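You operate a simulated robot arm through the tools that you are given. There is no shell and no other tool.

You run a simulated robot arm. Do the job below in one go: nothing can be reset, and whatever is moved stays where it is left.

JOB
Set the controls near the test bench. At the end: the module volume knob is turned to max; the white bias knob is turned to max; the red carton (marked "SCREWS") from the test bench stands on top of the grey tuner; the test point dial is turned to stage 2; the orange offset knob is turned to min; whatever was shut is shut again. Leave all else as you found it, and nothing knocked over.

It is judged by the outcome, as a careful person would: the job done as asked, and still so three seconds after it is handed in. It fails if anything else is knocked over, pushed out of place, dropped, spilled or broken.

ROBOT AND FRAMES
A 6-joint arm with a two-finger parallel gripper, fixed in place. Base frame: the origin is on the floor under the middle of its stand, x ahead of it, y to its left, z up; the work surface is at about z = 823. Lengths are in mm, angles in rad, forces in N, time in s.
With the tool pointing down near the work surface it reaches from about 240 to 640 mm from the base axis. Its first joint turns from -1.152 to 1.152 rad. Payload 2.7 kg.
The TCP is the grasp point between the finger pads, 23 mm short of the fingertips. In the tool frame z runs along the fingers and y along their closing line. The gripper opens to 94 mm. The fingers are 38 mm wide and 10 mm thick; the gripper's body (54 by 96 mm) begins 39 mm behind the TCP.
Orientation is that of the tool frame in the base frame, as a unit quaternion [x, y, z, w]. With the fingers straight down and closing along the base's y, the tool's x points along the base's -x, its y along +y and its z along -z.

CONTROLS
- The arm moves only by the tool play_rows. Its argument "increments" is a list of rows, each a list of 7 numbers: the closure, from 0 (fully open) to 1 (shut), then the shift along the tool's x, y, z in units of 40 mm (1.0 is 40 mm), then the turn, a rotation vector about the tool's x, y, z in units of 8 degrees (1.0 is 8 degrees). In form: [[gripper, dx, dy, dz, wx, wy, wz], ...]. A call has 1 to 20 rows; each row shifts and turns the commanded pose from where the row before left it, along the tool's axes as they then stand. A call with a number of a shift or a turn outside -1 to 1 is refused whole. A row lasts 0.2 s, in which the tool goes at most 50 mm and 0.15 rad; a call with a longer step from one row to the next is refused whole, and so is a gripper value outside its range. A pose out of reach is approached as far as the arm can. The call stops where the force on the tool passes 40 N (or 10 N more than at its start, if that is more) or the arm is blocked; 0.2 s more then pass. Each finger travels about 45 mm/s and halts on what it meets, pressing with about 42 N; the grip force reading is that of the motor and also rises with nothing between the fingers. The clock runs only during rows and for 0.2 s after the last one: add rows that do not move to give the fingers time. The reply holds the time, the measured pose of the TCP, the force on the tool along the base axes, the opening and the grip force, in the units named above and with some noise, with the torque about the TCP (base axes, N m) and any sound that the robot's microphone picked up, and new pictures: "show" is both (left out), scene, wrist or none.
- Cameras (640 x 400 px; columns grow to the right, rows downward): "scene" is fixed at [54.4, -423.2, 1421.3]; the picture's right is [0.93, -0.37, 0.00], its down [-0.17, -0.44, -0.88] and it looks along [0.33, 0.82, -0.47] (base axes); focal length 349 px, centre (320, 200). "wrist" rides on the gripper at [86, 16, -74] in the tool frame; the picture's right is [-0.18, 0.98, 0.00], its down [-0.58, -0.11, -0.81] and it looks along [-0.79, -0.15, 0.59] (tool axes); focal length 243 px, centre (320, 200). There is no depth. A picture from a camera that has moved, and an enlarged one, comes with that camera's place and axes in the base frame and with its lens. The place of the scene camera against the robot may be out by one fixed shift of up to 12 mm in any direction.
- inspect(camera, box): a new picture of the part [left, top, right, bottom] of that camera's present view, enlarged. It takes no simulated time.
- finish_job(): hands the job in; it is judged then, once.

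Places have to be worked out from the pictures, the camera data and where the tool is seen. Open the gripper and draw the arm clear of the work before you hand the job in, unless the task says otherwise.

The tools are called after ">>>" by a JSON object that holds its "method" and its "body". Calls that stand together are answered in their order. play_rows: Moves the arm, as the interface text tells. Its arguments: {"type":"object","properties":{"increments":{"type":"array","items":{"type":"array","items":{"type":"number"}}},"show":{"type":"string","enum":["both","scene","wrist","none"]}},"required":["increments"]} The other tools are called the same way: inspect (camera, box) takes an enlarged picture of a part of a camera's view; finish_job () hands the job in.

At the start:

```text
time: 0.0
ee_pos: [327.8, 200.7, 1227.8]
orientation: [0.0, 1.0, 0.0, -0.001]
ft_force: [0.3, -0.8, -0.8]
wrist_torque: [-0.01, -0.03, 0.0]
opening: 93.9
grasp_force: 0.1
```

scene: 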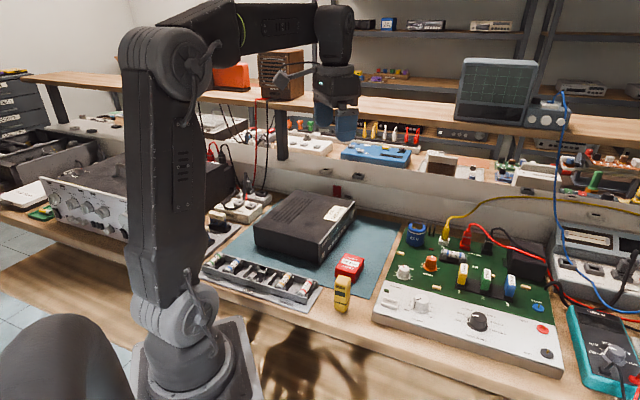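
wrist: 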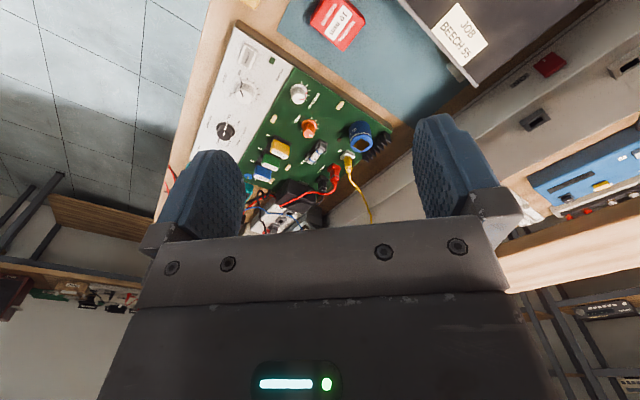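

I start by looking closely at the scene to find the controls, carton and tuner.

>>> {"method": "inspect", "body": {"camera": "scene", "box": [360, 210, 580, 390]}}

>>> {"method": "inspect", "body": {"camera": "scene", "box": [190, 170, 400, 320]}}

>>> {"method": "inspect", "body": {"camera": "wrist", "box": [180, 10, 420, 210]}}

>>> {"method": "inspect", "body": {"camera": "scene", "box": [0, 110, 260, 290]}}

>>> {"method": "inspect", "body": {"camera": "scene", "box": [430, 200, 640, 400]}}

```text
2.22 times, centred on (470, 300) of scene
camera zoom: at [54.4, -423.2, 1421.3], right [0.93, -0.37, 0.0], down [-0.17, -0.44, -0.88], along [0.33, 0.82, -0.47], focal length 776 px, centre (-13, -22)
```

zoom: 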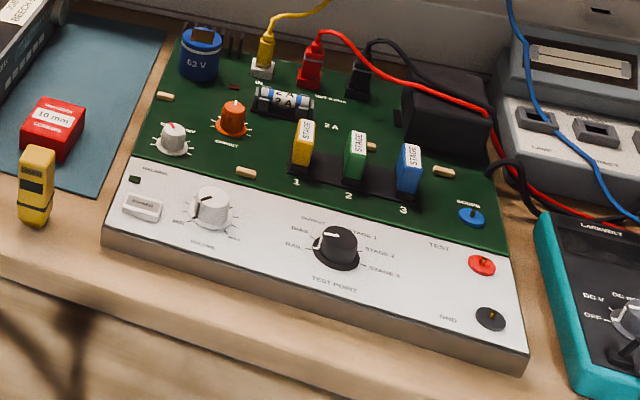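

```text
2.67 times, centred on (295, 245) of scene
camera zoom: at [54.4, -423.2, 1421.3], right [0.93, -0.37, 0.0], down [-0.17, -0.44, -0.88], along [0.33, 0.82, -0.47], focal length 932 px, centre (387, 80)
```

zoom: 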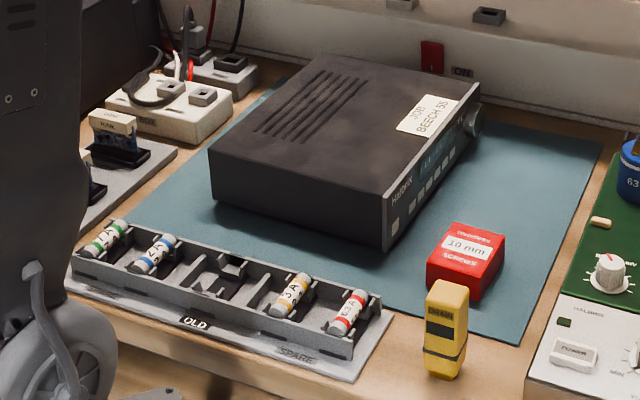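

```text
2.00 times, centred on (300, 110) of wrist
camera zoom: at [241.6, 216.5, 1302.8], right [0.18, 0.98, 0.0], down [0.58, -0.11, 0.81], along [0.79, -0.15, -0.59], focal length 485 px, centre (360, 380)
```

zoom: 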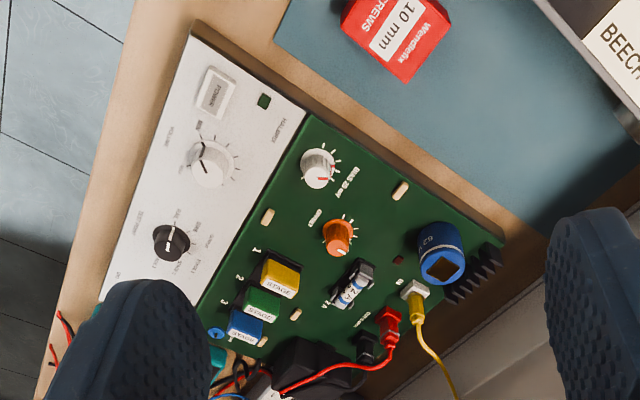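

```text
2.22 times, centred on (130, 200) of scene
camera zoom: at [54.4, -423.2, 1421.3], right [0.93, -0.37, 0.0], down [-0.17, -0.44, -0.88], along [0.33, 0.82, -0.47], focal length 776 px, centre (742, 200)
```

zoom: 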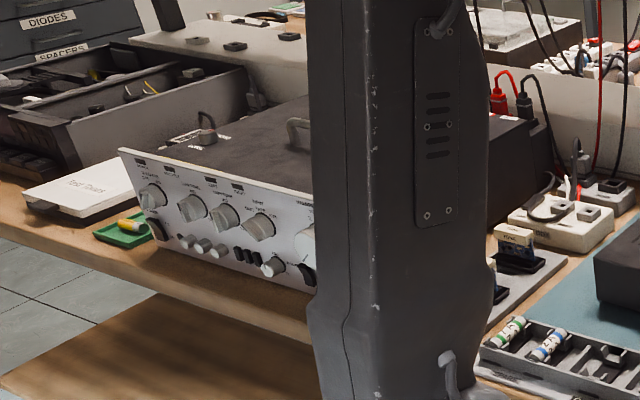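

```text
2.00 times, centred on (535, 300) of scene
camera zoom: at [54.4, -423.2, 1421.3], right [0.93, -0.37, 0.0], down [-0.17, -0.44, -0.88], along [0.33, 0.82, -0.47], focal length 699 px, centre (-110, 0)
```

zoom: 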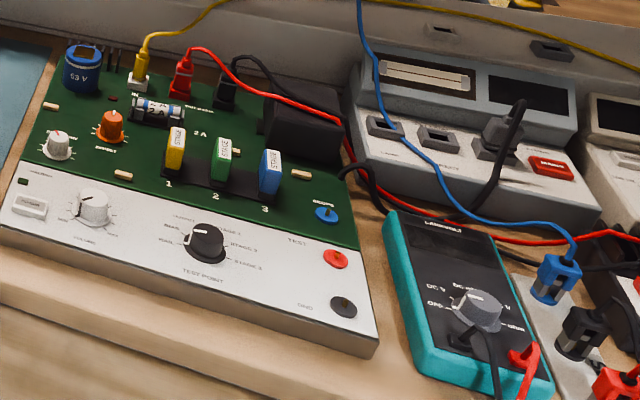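

The module is the "HALBERK" board with all four controls in view. I enlarge the knobs and the labels further.

>>> {"method": "inspect", "body": {"camera": "wrist", "box": [205, 30, 301, 90]}}

>>> {"method": "inspect", "body": {"camera": "wrist", "box": [190, 90, 286, 150]}}

>>> {"method": "inspect", "body": {"camera": "wrist", "box": [270, 70, 366, 130]}}

>>> {"method": "inspect", "body": {"camera": "scene", "box": [385, 245, 481, 325]}}

>>> {"method": "inspect", "body": {"camera": "scene", "box": [445, 290, 525, 350]}}

>>> {"method": "inspect", "body": {"camera": "scene", "box": [240, 180, 370, 290]}}

```text
6.67 times, centred on (253, 60) of wrist
camera zoom: at [241.6, 216.5, 1302.8], right [0.18, 0.98, 0.0], down [0.58, -0.11, 0.81], along [0.79, -0.15, -0.59], focal length 1618 px, centre (767, 1133)
```

zoom: 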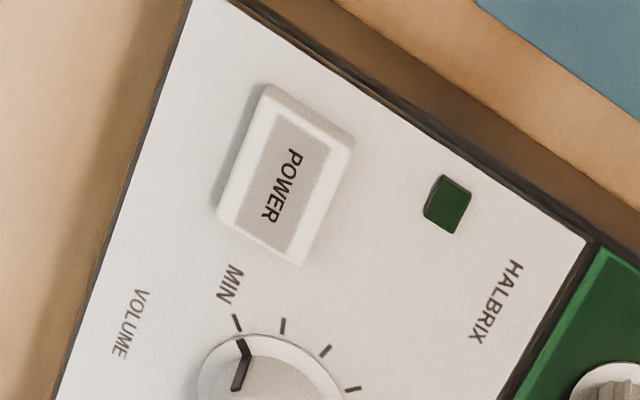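

```text
6.67 times, centred on (238, 120) of wrist
camera zoom: at [241.6, 216.5, 1302.8], right [0.18, 0.98, 0.0], down [0.58, -0.11, 0.81], along [0.79, -0.15, -0.59], focal length 1618 px, centre (867, 733)
```

zoom: 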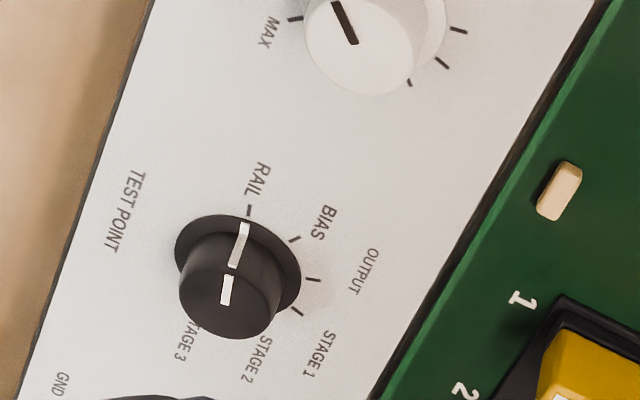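

```text
6.67 times, centred on (318, 100) of wrist
camera zoom: at [241.6, 216.5, 1302.8], right [0.18, 0.98, 0.0], down [0.58, -0.11, 0.81], along [0.79, -0.15, -0.59], focal length 1618 px, centre (333, 867)
```

zoom: 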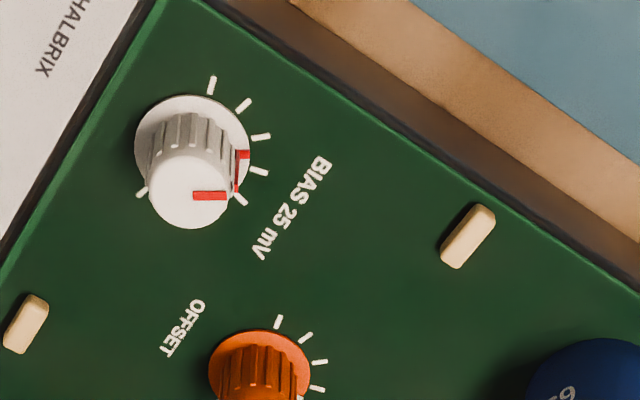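

```text
5.00 times, centred on (433, 285) of scene
camera zoom: at [54.4, -423.2, 1421.3], right [0.93, -0.37, 0.0], down [-0.17, -0.44, -0.88], along [0.33, 0.82, -0.47], focal length 1747 px, centre (-245, -225)
```

zoom: 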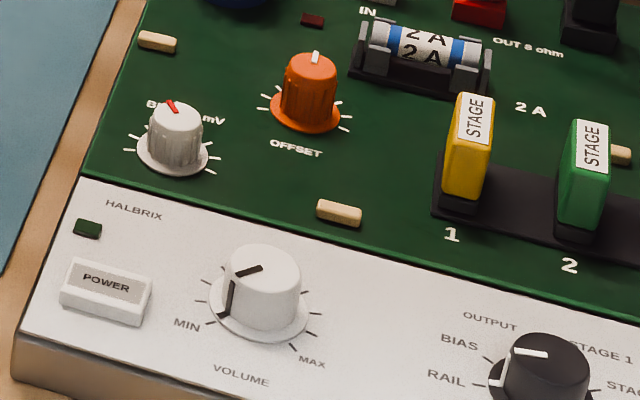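

```text
6.67 times, centred on (485, 320) of scene
camera zoom: at [54.4, -423.2, 1421.3], right [0.93, -0.37, 0.0], down [-0.17, -0.44, -0.88], along [0.33, 0.82, -0.47], focal length 2329 px, centre (-780, -600)
```

zoom: 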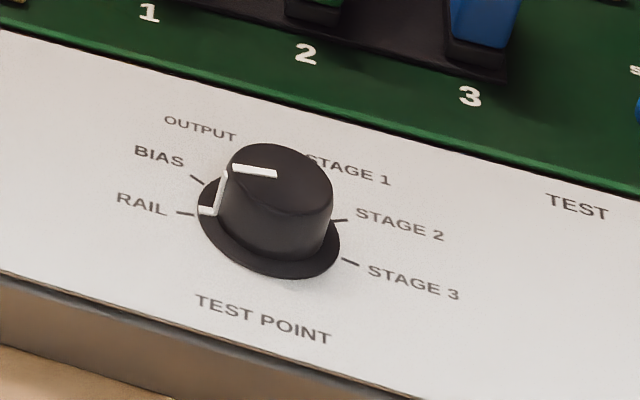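

```text
3.64 times, centred on (305, 235) of scene
camera zoom: at [54.4, -423.2, 1421.3], right [0.93, -0.37, 0.0], down [-0.17, -0.44, -0.88], along [0.33, 0.82, -0.47], focal length 1270 px, centre (374, 73)
```

zoom: 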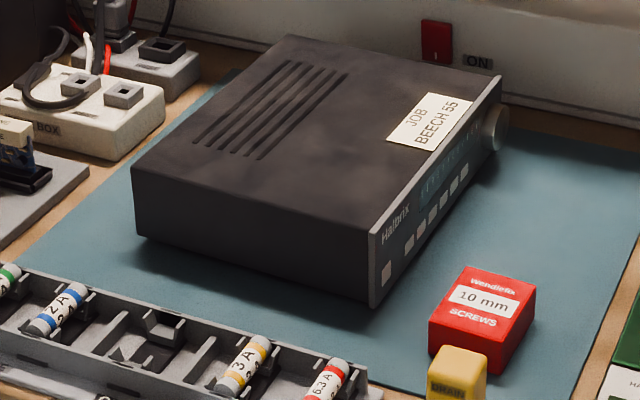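

The volume pointer sits at MIN and the test point dial at RAIL. I move closer over the module, staying well above everything, to measure positions with the wrist camera.

>>> {"method": "play_rows", "body": {"increments": [[0, 0.117, -0.545, 0.742, 0, 0, 0], [0, 0.117, -0.545, 0.742, 0, 0, 0], [0, 0.117, -0.545, 0.742, 0, 0, 0], [0, 0.117, -0.545, 0.742, 0, 0, 0], [0, 0.117, -0.545, 0.742, 0, 0, 0], [0, 0.117, -0.545, 0.742, 0, 0, 0], [0, 0, 0, 0, 0, 0, 0]], "show": "both"}}

```text
time: 1.6
ee_pos: [300.0, 68.9, 1047.2]
orientation: [-0.001, 1.0, 0.0, 0.001]
ft_force: [0.6, 0.4, 0.9]
wrist_torque: [0.02, 0.01, 0.01]
opening: 93.9
grasp_force: 0.1
camera wrist: at [212.4, 84.3, 1122.0], right [0.18, 0.98, 0.0], down [0.58, -0.11, 0.81], along [0.79, -0.15, -0.59], focal length 243 px, centre (320, 200)
```

scene: 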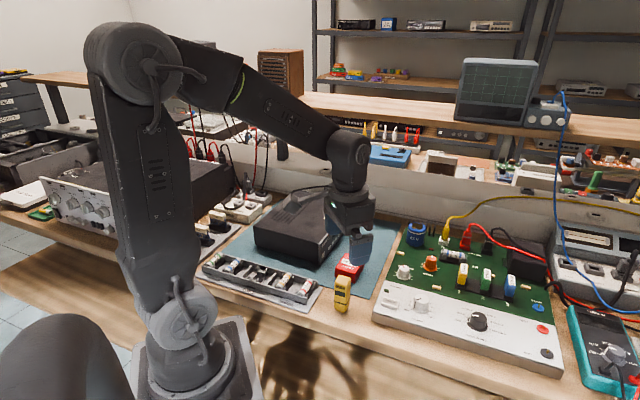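
wrist: 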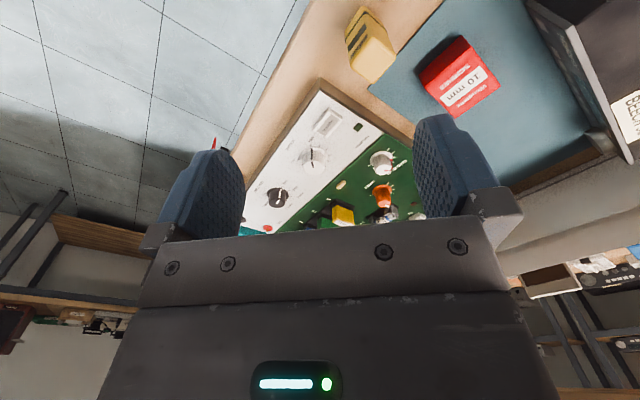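

The usable view is the upper half of the wrist picture, so I shift forward over the module at the same height.

>>> {"method": "play_rows", "body": {"increments": [[0, -0.8, -0.2, -0.1, 0, 0, 0], [0, -0.8, -0.2, -0.1, 0, 0, 0], [0, -0.8, -0.2, -0.1, 0, 0, 0], [0, -0.8, -0.2, -0.1, 0, 0, 0], [0, 0, 0, 0, 0, 0, 0]], "show": "wrist"}}

```text
time: 2.8
ee_pos: [428.7, 39.4, 1065.3]
orientation: [0.0, 1.0, 0.001, -0.001]
ft_force: [0.2, -0.7, 0.2]
wrist_torque: [-0.01, 0.0, 0.02]
opening: 94.0
grasp_force: 0.3
camera wrist: at [342.3, 54.0, 1139.5], right [0.18, 0.98, 0.0], down [0.58, -0.11, 0.81], along [0.79, -0.15, -0.59], focal length 243 px, centre (320, 200)
```

wrist: 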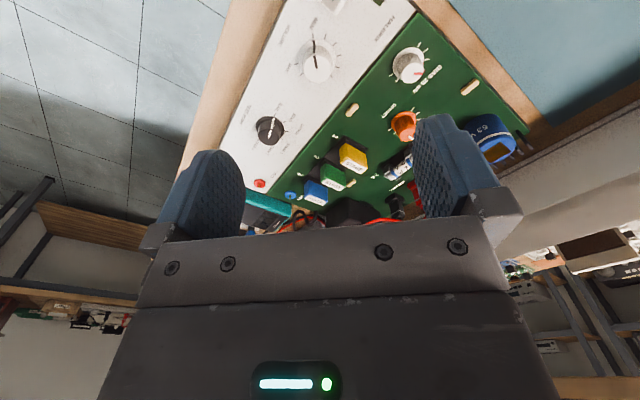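

Good view. I enlarge the part with the four knobs to measure them.

>>> {"method": "inspect", "body": {"camera": "wrist", "box": [270, 20, 366, 80]}}

>>> {"method": "inspect", "body": {"camera": "wrist", "box": [220, 95, 316, 155]}}

>>> {"method": "inspect", "body": {"camera": "wrist", "box": [365, 30, 461, 90]}}

>>> {"method": "inspect", "body": {"camera": "wrist", "box": [340, 90, 436, 150]}}

>>> {"method": "inspect", "body": {"camera": "wrist", "box": [200, 0, 520, 200]}}

```text
6.67 times, centred on (318, 50) of wrist
camera zoom: at [342.3, 54.0, 1139.5], right [0.18, 0.98, 0.0], down [0.58, -0.11, 0.81], along [0.79, -0.15, -0.59], focal length 1618 px, centre (333, 1200)
```

zoom: 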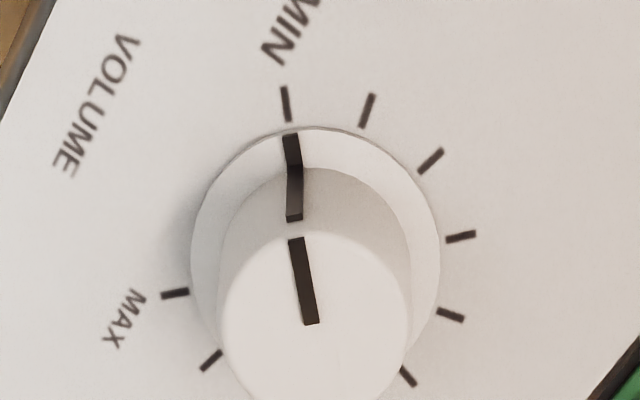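

```text
6.67 times, centred on (268, 125) of wrist
camera zoom: at [342.3, 54.0, 1139.5], right [0.18, 0.98, 0.0], down [0.58, -0.11, 0.81], along [0.79, -0.15, -0.59], focal length 1618 px, centre (667, 700)
```

zoom: 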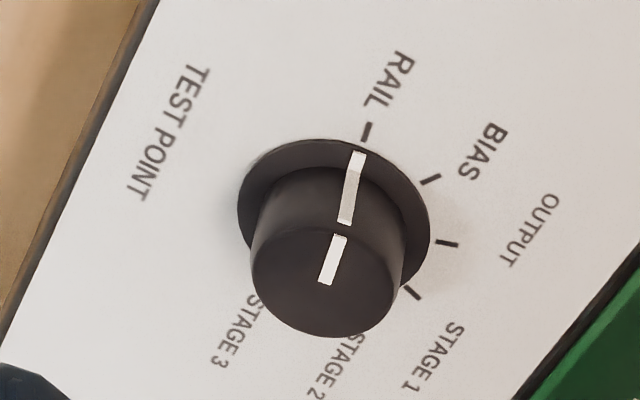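

```text
6.67 times, centred on (413, 60) of wrist
camera zoom: at [342.3, 54.0, 1139.5], right [0.18, 0.98, 0.0], down [0.58, -0.11, 0.81], along [0.79, -0.15, -0.59], focal length 1618 px, centre (-300, 1133)
```

zoom: 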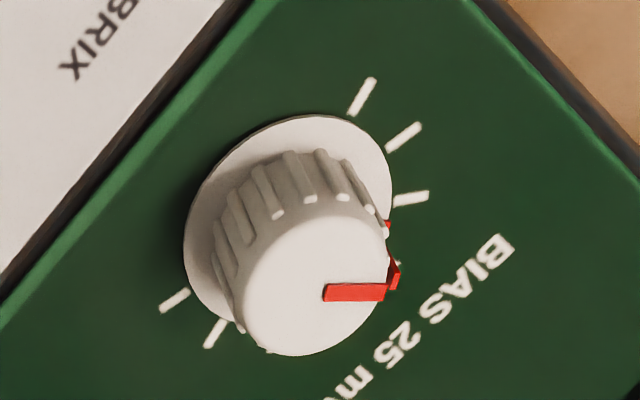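

```text
6.67 times, centred on (388, 120) of wrist
camera zoom: at [342.3, 54.0, 1139.5], right [0.18, 0.98, 0.0], down [0.58, -0.11, 0.81], along [0.79, -0.15, -0.59], focal length 1618 px, centre (-133, 733)
```

zoom: 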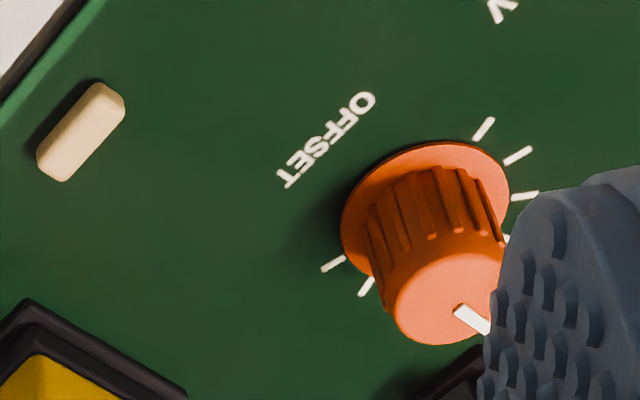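

```text
2.00 times, centred on (360, 100) of wrist
camera zoom: at [342.3, 54.0, 1139.5], right [0.18, 0.98, 0.0], down [0.58, -0.11, 0.81], along [0.79, -0.15, -0.59], focal length 485 px, centre (240, 400)
```

zoom: 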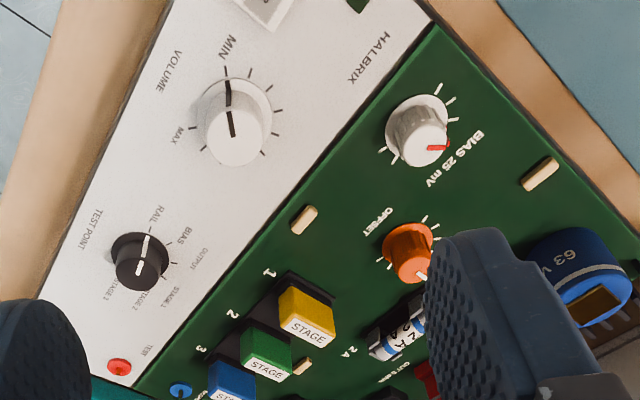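

The picture geometry gives the panel at z≈851 and the knob tops at z≈872. Centres are about: volume (467, 28), test point (545, -56), bias (490, 128), offset (570, 130). I go above the volume knob first, with the fingers part closed, to check the alignment.

>>> {"method": "play_rows", "body": {"increments": [[0.3, -0.24, -0.063, 0.625, 0, 0, 0], [0.45, -0.24, -0.063, 0.625, 0, 0, 0], [0.45, -0.24, -0.063, 0.625, 0, 0, 0], [0.45, -0.24, -0.063, 0.625, 0, 0, 0], [0.45, 0, 0, 0, 0, 0, 0], [0.45, 0, 0, 0, 0, 0, 0]], "show": "both"}}

```text
time: 4.2
ee_pos: [468.0, 28.7, 964.9]
orientation: [0.0, 1.0, 0.0, 0.001]
ft_force: [0.1, 0.0, 0.1]
wrist_torque: [-0.02, -0.03, 0.0]
opening: 51.5
grasp_force: 0.0
camera wrist: at [381.0, 43.4, 1039.7], right [0.18, 0.98, 0.0], down [0.58, -0.11, 0.81], along [0.79, -0.15, -0.59], focal length 243 px, centre (320, 200)
```

scene: 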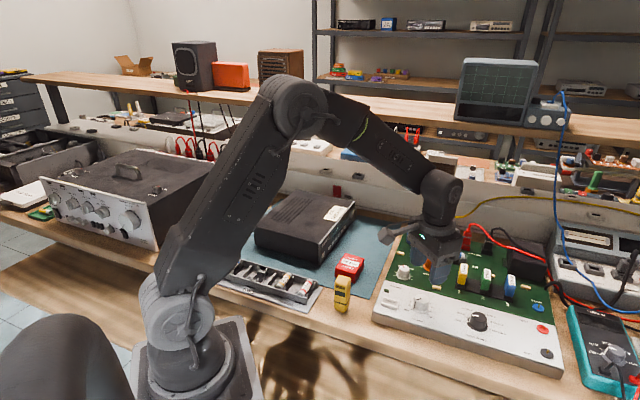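
wrist: 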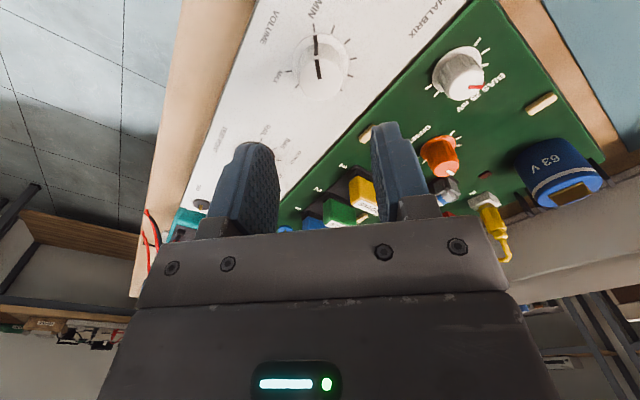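

The knob appears near where the tool axis meets the panel. I enlarge to check the centring.

>>> {"method": "inspect", "body": {"camera": "wrist", "box": [272, 30, 368, 90]}}

>>> {"method": "inspect", "body": {"camera": "wrist", "box": [272, 60, 368, 120]}}

>>> {"method": "inspect", "body": {"camera": "wrist", "box": [410, 40, 506, 100]}}

>>> {"method": "inspect", "body": {"camera": "wrist", "box": [390, 120, 486, 180]}}

```text
6.67 times, centred on (320, 60) of wrist
camera zoom: at [381.0, 43.4, 1039.7], right [0.18, 0.98, 0.0], down [0.58, -0.11, 0.81], along [0.79, -0.15, -0.59], focal length 1618 px, centre (320, 1133)
```

zoom: 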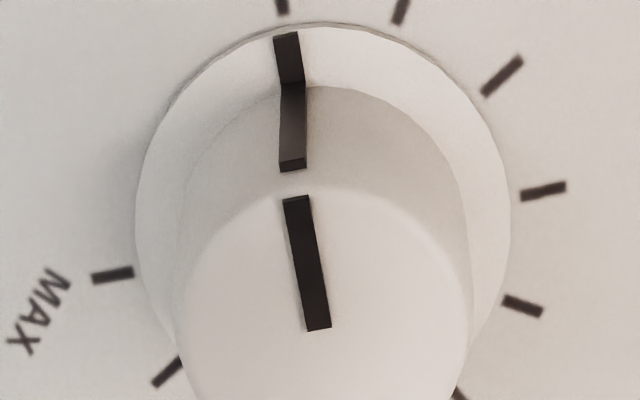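

```text
6.67 times, centred on (320, 90) of wrist
camera zoom: at [381.0, 43.4, 1039.7], right [0.18, 0.98, 0.0], down [0.58, -0.11, 0.81], along [0.79, -0.15, -0.59], focal length 1618 px, centre (320, 933)
```

zoom: 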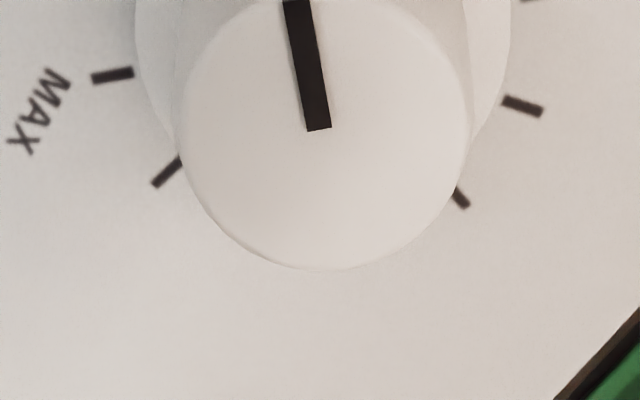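

```text
6.67 times, centred on (458, 70) of wrist
camera zoom: at [381.0, 43.4, 1039.7], right [0.18, 0.98, 0.0], down [0.58, -0.11, 0.81], along [0.79, -0.15, -0.59], focal length 1618 px, centre (-600, 1067)
```

zoom: 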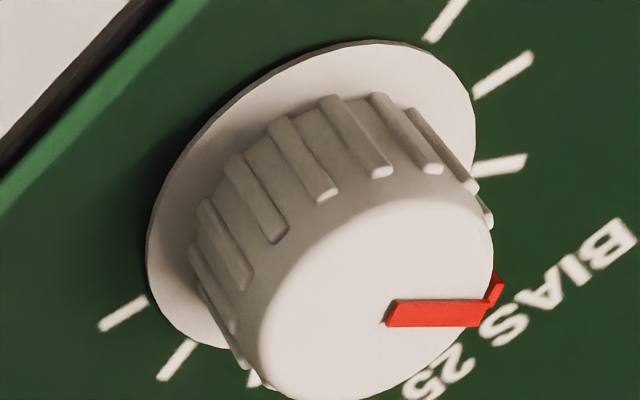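

```text
6.67 times, centred on (438, 150) of wrist
camera zoom: at [381.0, 43.4, 1039.7], right [0.18, 0.98, 0.0], down [0.58, -0.11, 0.81], along [0.79, -0.15, -0.59], focal length 1618 px, centre (-467, 533)
```

zoom: 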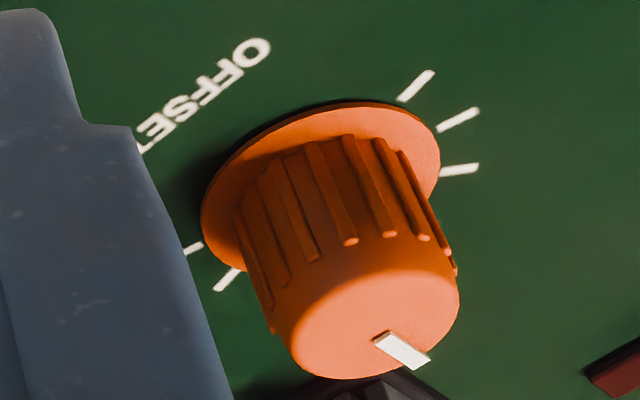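

Alignment is within about 1 mm. I turn the wrist back by 68° so there is room to turn, descend so the fingertips are at z≈858, and check before gripping.

>>> {"method": "play_rows", "body": {"increments": [[0.45, 0.015, 0, 0, 0, 0, -0.9444], [0.45, 0, 0, 0, 0, 0, -0.9444], [0.45, 0, 0, 0, 0, 0, -0.9444], [0.45, 0, 0, 0, 0, 0, -0.9444], [0.45, 0, 0, 0, 0, 0, -0.9444], [0.45, 0, 0, 0, 0, 0, -0.9444], [0.45, 0, 0, 0, 0, 0, -0.9444], [0.45, 0, 0, 0, 0, 0, -0.9444], [0.45, 0, 0, 0, 0, 0, -0.9444], [0.45, 0, 0, 0.7, 0, 0, 0], [0.45, 0, 0, 0.7, 0, 0, 0], [0.45, 0, 0, 0.7, 0, 0, 0], [0.45, 0, 0, 0, 0, 0, 0]], "show": "both"}}

```text
time: 7.0
ee_pos: [466.8, 29.5, 881.9]
orientation: [-0.56, 0.829, 0.001, 0.001]
ft_force: [-0.3, -0.6, 0.1]
wrist_torque: [-0.01, 0.04, 0.01]
opening: 51.6
grasp_force: 0.1
camera wrist: at [419.9, -44.8, 955.7], right [-0.84, 0.54, 0.0], down [0.32, 0.5, 0.81], along [0.43, 0.68, -0.59], focal length 243 px, centre (320, 200)
```

scene: 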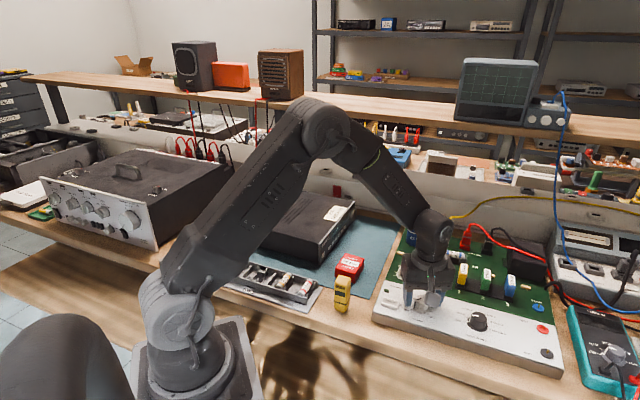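
wrist: 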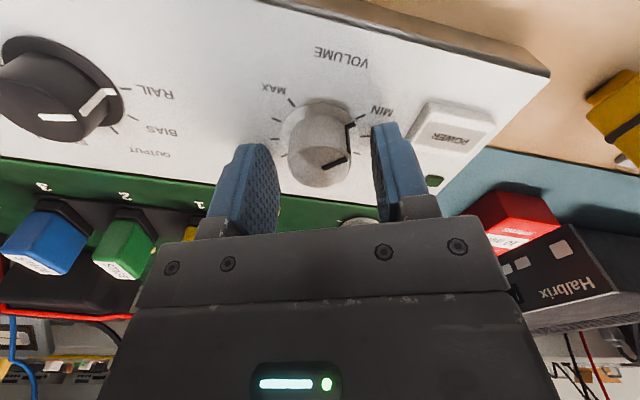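

The knob is centred between the fingers. I close on it and read the grip.

>>> {"method": "play_rows", "body": {"increments": [[0.7, 0, 0, 0, 0, 0, 0], [1, 0, 0, 0, 0, 0, 0], [1, 0, 0, 0, 0, 0, 0], [1, 0, 0, 0, 0, 0, 0]], "show": "wrist"}}

```text
time: 8.0
ee_pos: [466.9, 29.8, 880.4]
orientation: [-0.559, 0.829, 0.0, 0.0]
ft_force: [1.4, 1.3, -1.9]
wrist_torque: [0.19, 0.22, 0.04]
opening: 31.9
grasp_force: 44.9
camera wrist: at [419.9, -44.8, 955.8], right [-0.84, 0.54, 0.0], down [0.32, 0.5, 0.81], along [0.43, 0.68, -0.59], focal length 243 px, centre (320, 200)
```

wrist: 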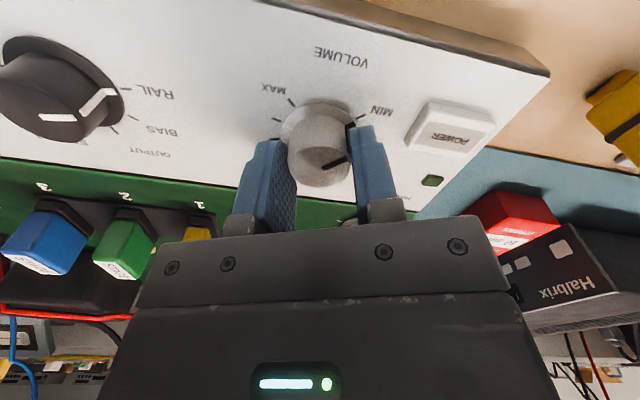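

Firm grip (31.9 mm), with little side force. I turn clockwise in a short test first.

>>> {"method": "play_rows", "body": {"increments": [[1, 0, 0, 0, 0, 0, 0.6], [1, 0, 0, 0, 0, 0, 1], [1, 0, 0, 0, 0, 0, 1], [1, 0, 0, 0, 0, 0, 1], [1, 0, 0, 0, 0, 0, 1]], "show": "both"}}

```text
time: 9.2
ee_pos: [466.8, 28.4, 880.9]
orientation: [-0.268, 0.963, 0.0, 0.002]
ft_force: [22.5, 13.1, -20.0]
wrist_torque: [0.46, 0.21, -0.03]
opening: 31.8
grasp_force: 44.8
camera wrist: at [385.1, -2.3, 955.6], right [-0.35, 0.94, 0.0], down [0.55, 0.21, 0.81], along [0.76, 0.28, -0.59], focal length 243 px, centre (320, 200)
```

scene: 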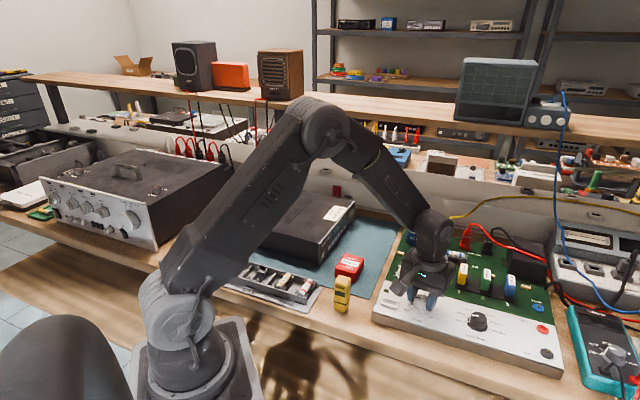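
wrist: 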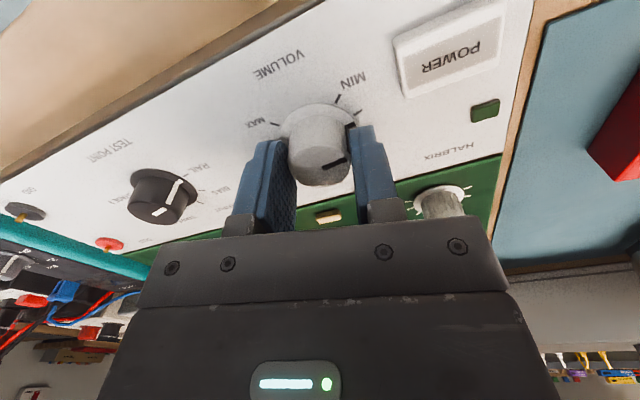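

The knob follows the gripper. Side force is building from a small centring offset, so I ease the tool along that force by about half a millimetre and re-read.

>>> {"method": "play_rows", "body": {"increments": [[1, -0.013, 0, 0.008, 0, 0, 0], [1, 0, 0, 0, 0, 0, 0]], "show": "none"}}

```text
time: 9.8
ee_pos: [469.6, 29.5, 881.4]
orientation: [-0.271, 0.963, 0.001, 0.004]
ft_force: [22.0, 23.1, -16.2]
wrist_torque: [0.46, 0.31, -0.01]
opening: 31.8
grasp_force: 44.7
```

The force did not drop as expected, so rather than lever on the knob I release it and look at the knob and my pose.

>>> {"method": "play_rows", "body": {"increments": [[0.55, 0, 0, 0, 0, 0, 0], [0.5, 0, 0, 0, 0, 0, 0], [0.5, 0, 0, 0, 0, 0, 0]], "show": "wrist"}}

>>> {"method": "inspect", "body": {"camera": "wrist", "box": [224, 80, 416, 200]}}

```text
time: 10.6
ee_pos: [465.1, 27.4, 882.1]
orientation: [-0.269, 0.963, 0.001, -0.001]
ft_force: [-0.3, 0.3, -0.5]
wrist_torque: [0.03, -0.04, -0.01]
opening: 47.0
grasp_force: 0.2
camera wrist: at [383.7, -4.1, 955.8], right [-0.35, 0.94, 0.0], down [0.55, 0.21, 0.81], along [0.75, 0.28, -0.59], focal length 243 px, centre (320, 200)
```

wrist: 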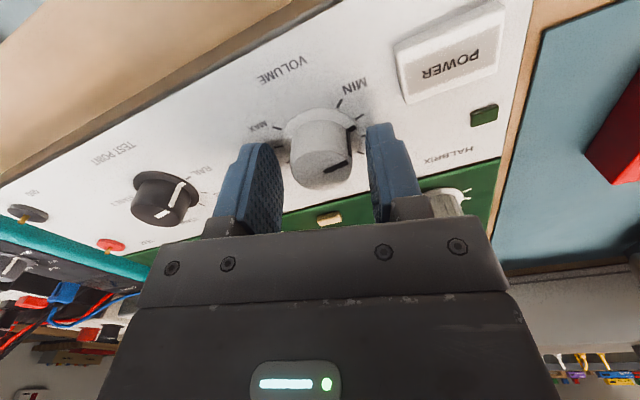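

```text
3.33 times, centred on (320, 140) of wrist
camera zoom: at [383.7, -4.1, 955.8], right [-0.35, 0.94, 0.0], down [0.55, 0.21, 0.81], along [0.75, 0.28, -0.59], focal length 809 px, centre (320, 400)
```

zoom: 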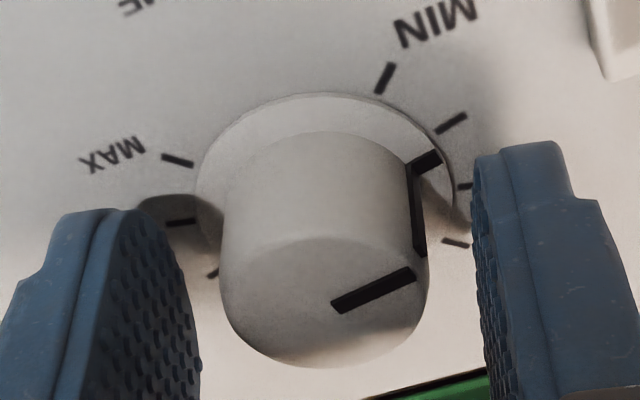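

After release the arm sits about 2 mm off the knob axis (knob at about (466.6, 28.3), tool at about (465.4, 27)), which explains the force. I shift to recentre and check.

>>> {"method": "play_rows", "body": {"increments": [[0.5, -0.045, 0.0165, 0, 0, 0, 0], [0.5, 0, 0, 0, 0, 0, 0]], "show": "none"}}

>>> {"method": "inspect", "body": {"camera": "wrist", "box": [224, 80, 416, 200]}}

```text
time: 11.2
ee_pos: [468.8, 28.8, 880.1]
orientation: [-0.269, 0.963, 0.0, 0.0]
ft_force: [0.1, 0.1, 0.0]
wrist_torque: [-0.03, 0.01, -0.03]
opening: 47.0
grasp_force: 0.0
```

```text
3.33 times, centred on (320, 140) of wrist
camera zoom: at [385.1, -2.0, 955.7], right [-0.35, 0.94, 0.0], down [0.55, 0.21, 0.81], along [0.75, 0.28, -0.59], focal length 809 px, centre (320, 400)
```

zoom: 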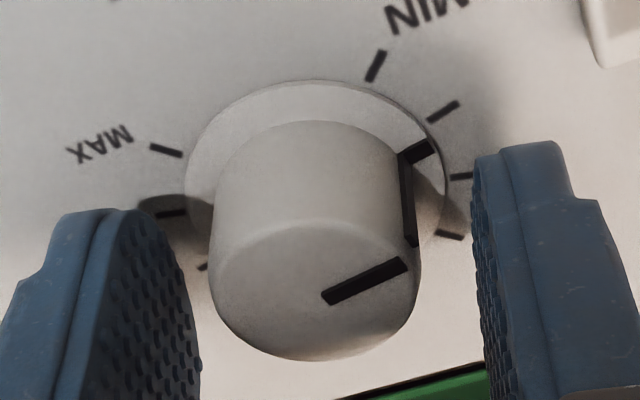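

Now centred within about 1 mm. I grip again and continue clockwise about 40°.

>>> {"method": "play_rows", "body": {"increments": [[0.8, 0, 0, 0, 0, 0, 0], [1, 0, 0, 0, 0, 0, 0], [1, 0, 0, 0, 0, 0, 0], [1, 0, 0, 0, 0, 0, 1], [1, 0, 0, 0, 0, 0, 1], [1, 0, 0, 0, 0, 0, 1], [1, 0, 0, 0, 0, 0, 1], [1, 0, 0, 0, 0, 0, 1]], "show": "wrist"}}

```text
time: 13.0
ee_pos: [467.6, 27.8, 881.8]
orientation: [0.078, 0.997, -0.001, 0.0]
ft_force: [9.3, -19.3, -9.5]
wrist_torque: [-0.57, -0.02, 0.01]
opening: 31.5
grasp_force: 44.9
camera wrist: at [385.0, 57.2, 955.7], right [0.33, 0.94, 0.0], down [0.56, -0.2, 0.81], along [0.76, -0.27, -0.59], focal length 243 px, centre (320, 200)
```

wrist: 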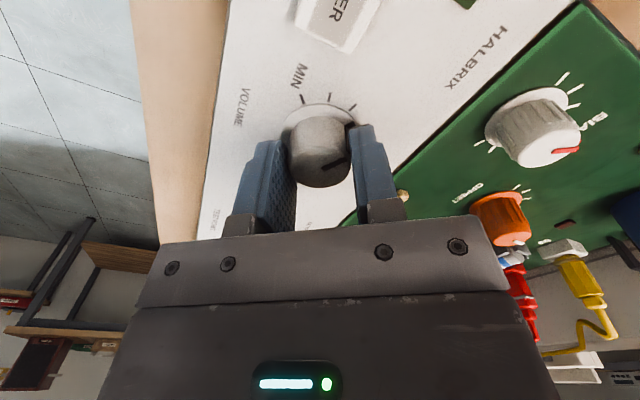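

The turn goes well (total about 77°). I release to let the side force relax and check the centring again.

>>> {"method": "play_rows", "body": {"increments": [[0.55, 0, 0, 0, 0, 0, 0], [0.5, 0, 0, 0, 0, 0, 0], [0.5, 0, 0, 0, 0, 0, 0]], "show": "wrist"}}

>>> {"method": "inspect", "body": {"camera": "wrist", "box": [224, 80, 416, 200]}}

```text
time: 13.8
ee_pos: [467.2, 30.1, 881.1]
orientation: [0.076, 0.997, 0.002, 0.0]
ft_force: [0.2, 0.9, -0.2]
wrist_torque: [-0.03, 0.04, 0.01]
opening: 47.2
grasp_force: 0.1
camera wrist: at [384.5, 58.4, 956.1], right [0.33, 0.94, 0.0], down [0.56, -0.2, 0.81], along [0.76, -0.27, -0.59], focal length 243 px, centre (320, 200)
```

wrist: 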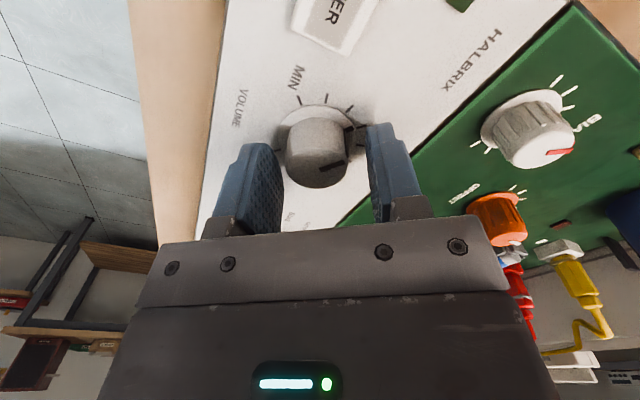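

```text
3.33 times, centred on (320, 140) of wrist
camera zoom: at [384.5, 58.4, 956.1], right [0.33, 0.94, 0.0], down [0.56, -0.2, 0.81], along [0.76, -0.27, -0.59], focal length 809 px, centre (320, 400)
```

zoom: 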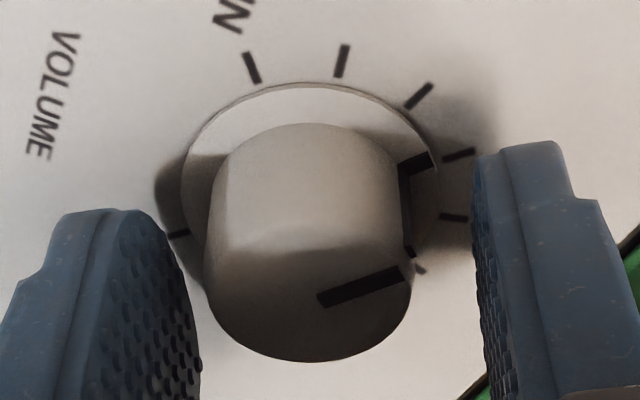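

I correct 1.5 mm along the closing line, regrip, and turn a further 48°.

>>> {"method": "play_rows", "body": {"increments": [[0.5, 0, -0.037, 0, 0, 0, 0], [0.8, 0, 0, 0, 0, 0, 0], [1, 0, 0, 0, 0, 0, 0], [1, 0, 0, 0, 0, 0, 0], [1, 0, 0, 0, 0, 0, 1], [1, 0, 0, 0, 0, 0, 1], [1, 0, 0, 0, 0, 0, 1], [1, 0, 0, 0, 0, 0, 1], [1, 0, 0, 0, 0, 0, 1], [1, 0, 0, 0, 0, 0, 1]], "show": "wrist"}}

```text
time: 16.0
ee_pos: [466.2, 27.6, 882.2]
orientation: [0.476, 0.879, 0.0, -0.001]
ft_force: [-8.4, -8.8, 16.0]
wrist_torque: [-0.43, 0.35, 0.0]
opening: 31.2
grasp_force: 44.7
camera wrist: at [433.1, 109.0, 956.3], right [0.92, 0.38, 0.0], down [0.23, -0.55, 0.81], along [0.31, -0.74, -0.59], focal length 243 px, centre (320, 200)
```

wrist: 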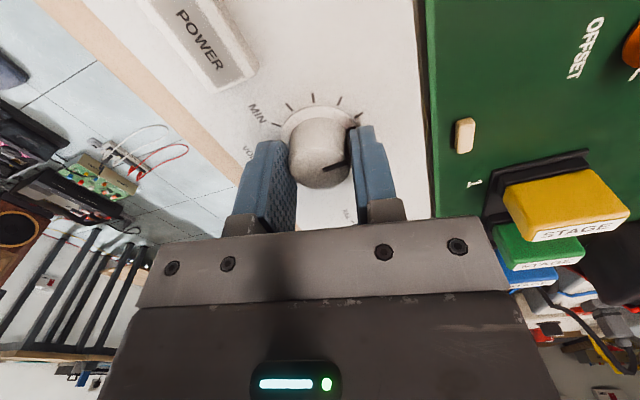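

Forces are modest, so I continue on the same grip.

>>> {"method": "play_rows", "body": {"increments": [[1, 0, 0, 0, 0, 0, 1], [1, 0, 0, 0, 0, 0, 1], [1, 0, 0, 0, 0, 0, 1], [1, 0, 0, 0, 0, 0, 1]], "show": "wrist"}}

```text
time: 17.0
ee_pos: [466.6, 27.8, 882.4]
orientation: [0.7, 0.714, 0.0, 0.0]
ft_force: [-5.6, -10.6, 11.9]
wrist_torque: [-0.96, 0.42, 0.04]
opening: 31.4
grasp_force: 45.1
camera wrist: at [481.1, 114.4, 956.3], right [0.99, -0.16, 0.0], down [-0.1, -0.58, 0.81], along [-0.13, -0.8, -0.59], focal length 243 px, centre (320, 200)
```

wrist: 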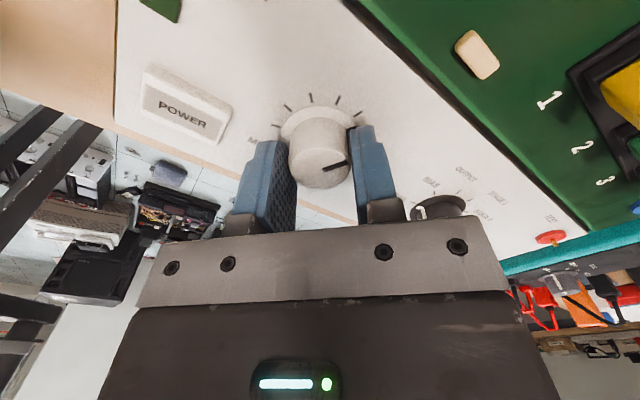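

Still fine at yaw ≈ 89° (total about 157°). I keep turning.

>>> {"method": "play_rows", "body": {"increments": [[1, 0, 0, 0, 0, 0, 1], [1, 0, 0, 0, 0, 0, 1], [1, 0, 0, 0, 0, 0, 1], [1, 0, 0, 0, 0, 0, 1], [1, 0, 0, 0, 0, 0, 1]], "show": "wrist"}}

```text
time: 18.2
ee_pos: [467.1, 28.0, 881.5]
orientation: [0.903, 0.43, 0.0, 0.0]
ft_force: [-6.2, -17.6, -0.8]
wrist_torque: [0.14, -0.53, -0.01]
opening: 31.3
grasp_force: 45.0
camera wrist: at [533.4, 84.8, 956.3], right [0.65, -0.76, 0.0], down [-0.45, -0.38, 0.81], along [-0.61, -0.52, -0.59], focal length 243 px, centre (320, 200)
```

wrist: 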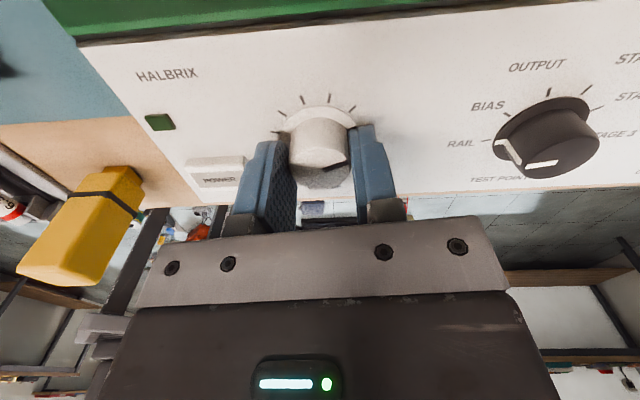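

Total is about 197°. I keep turning another 40°.

>>> {"method": "play_rows", "body": {"increments": [[1, 0, 0, 0, 0, 0, 1], [1, 0, 0, 0, 0, 0, 1], [1, 0, 0, 0, 0, 0, 1], [1, 0, 0, 0, 0, 0, 1], [1, 0, 0, 0, 0, 0, 1]], "show": "wrist"}}

```text
time: 19.4
ee_pos: [467.5, 27.8, 881.8]
orientation: [0.993, 0.121, -0.001, -0.018]
ft_force: [-2.3, 8.3, 2.0]
wrist_torque: [-0.39, -0.03, 0.02]
opening: 31.9
grasp_force: 45.1
out of reach, approached as far as the arm can: row 5
stopped in row 5: the force on the tool passed its limit at 69 N (the readings are from after the stop); the commanded pose is now the measured one
camera wrist: at [555.2, 29.8, 955.9], right [0.06, -1.0, -0.03], down [-0.59, -0.06, 0.81], along [-0.81, -0.03, -0.59], focal length 243 px, centre (320, 200)
```

wrist: 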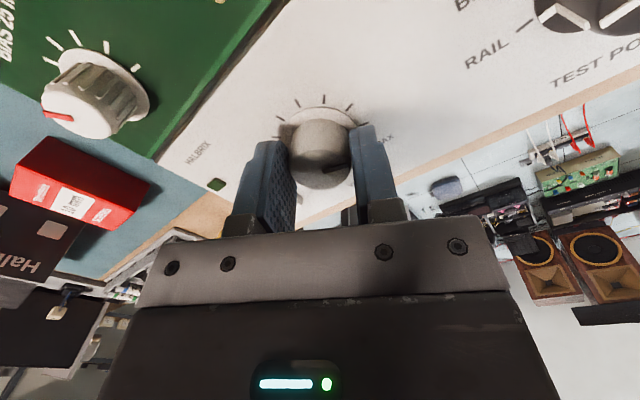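

The wrist limit is reached at yaw ≈ 166°, with the knob at about 234° of its 270°. I release, take out the small tilt, and turn back 80° with the fingers open around the knob.

>>> {"method": "play_rows", "body": {"increments": [[0.55, 0, 0, 0, 0, 0, 0], [0.5, 0, 0, 0, 0, 0, 0], [0.5, 0, 0, 0, -0.256, -0.031, 0], [0.5, 0, 0, 0, 0, 0, -1], [0.5, 0, 0, 0, 0, 0, -1], [0.5, 0, 0, 0, 0, 0, -1], [0.5, 0, 0, 0, 0, 0, -1], [0.5, 0, 0, 0, 0, 0, -1], [0.5, 0, 0, 0, 0, 0, -1], [0.5, 0, 0, 0, 0, 0, -1], [0.5, 0, 0, 0, 0, 0, -1], [0.5, 0, 0, 0, 0, 0, -1], [0.5, 0, 0, 0, 0, 0, -1], [0.5, 0, 0, 0, 0, 0, 0]], "show": "wrist"}}

>>> {"method": "inspect", "body": {"camera": "wrist", "box": [224, 80, 416, 200]}}

```text
time: 22.4
ee_pos: [466.9, 26.8, 881.8]
orientation: [0.683, 0.731, 0.0, 0.001]
ft_force: [-0.2, -0.7, 0.1]
wrist_torque: [-0.01, -0.03, -0.01]
opening: 47.2
grasp_force: 0.0
camera wrist: at [477.2, 113.7, 955.8], right [0.99, -0.12, 0.0], down [-0.07, -0.59, 0.81], along [-0.09, -0.8, -0.59], focal length 243 px, centre (320, 200)
```

wrist: 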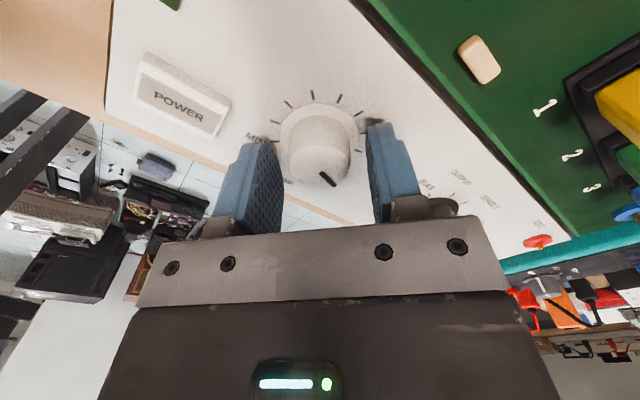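

```text
3.33 times, centred on (320, 140) of wrist
camera zoom: at [477.2, 113.7, 955.8], right [0.99, -0.12, 0.0], down [-0.07, -0.59, 0.81], along [-0.09, -0.8, -0.59], focal length 809 px, centre (320, 400)
```

zoom: 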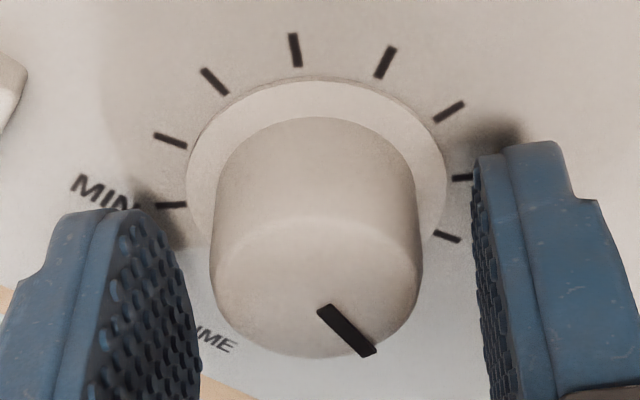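

The pointer now reads about 36° short of MAX. I regrip and turn the remaining ~37°.

>>> {"method": "play_rows", "body": {"increments": [[0.8, 0, 0, 0, 0, 0, 0], [1, 0, 0, 0, 0, 0, 0], [1, 0, 0, 0, 0, 0, 0], [1, 0, 0, 0, 0, 0, 1], [1, 0, 0, 0, 0, 0, 1], [1, 0, 0, 0, 0, 0, 1], [1, 0, 0, 0, 0, 0, 1], [1, 0, 0, 0, 0, 0, 0.6], [1, 0, 0, 0, 0, 0, 0]], "show": "wrist"}}

>>> {"method": "inspect", "body": {"camera": "wrist", "box": [224, 80, 416, 200]}}

```text
time: 24.4
ee_pos: [466.8, 27.5, 880.5]
orientation: [0.879, 0.477, -0.002, 0.0]
ft_force: [-11.8, 6.5, 6.2]
wrist_torque: [-0.26, 0.49, 0.33]
opening: 31.2
grasp_force: 45.3
camera wrist: at [527.0, 91.0, 955.6], right [0.72, -0.69, 0.0], down [-0.41, -0.43, 0.81], along [-0.56, -0.58, -0.59], focal length 243 px, centre (320, 200)
```

wrist: 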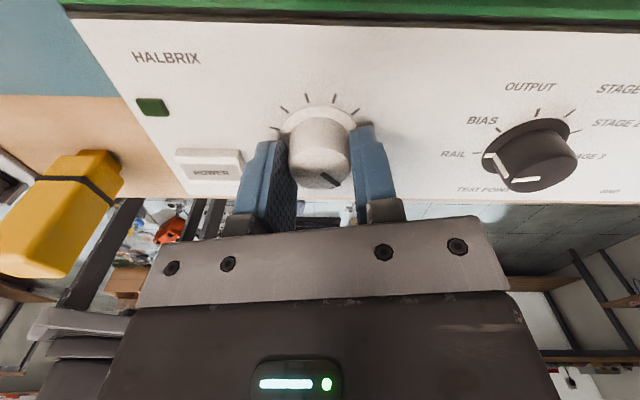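

```text
3.33 times, centred on (320, 140) of wrist
camera zoom: at [527.0, 91.0, 955.6], right [0.72, -0.69, 0.0], down [-0.41, -0.43, 0.81], along [-0.56, -0.58, -0.59], focal length 809 px, centre (320, 400)
```

zoom: 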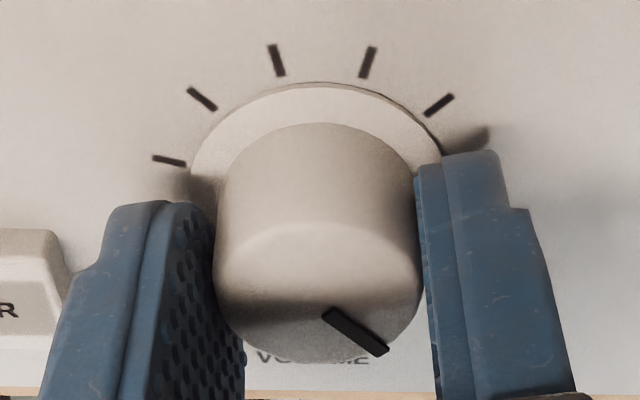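

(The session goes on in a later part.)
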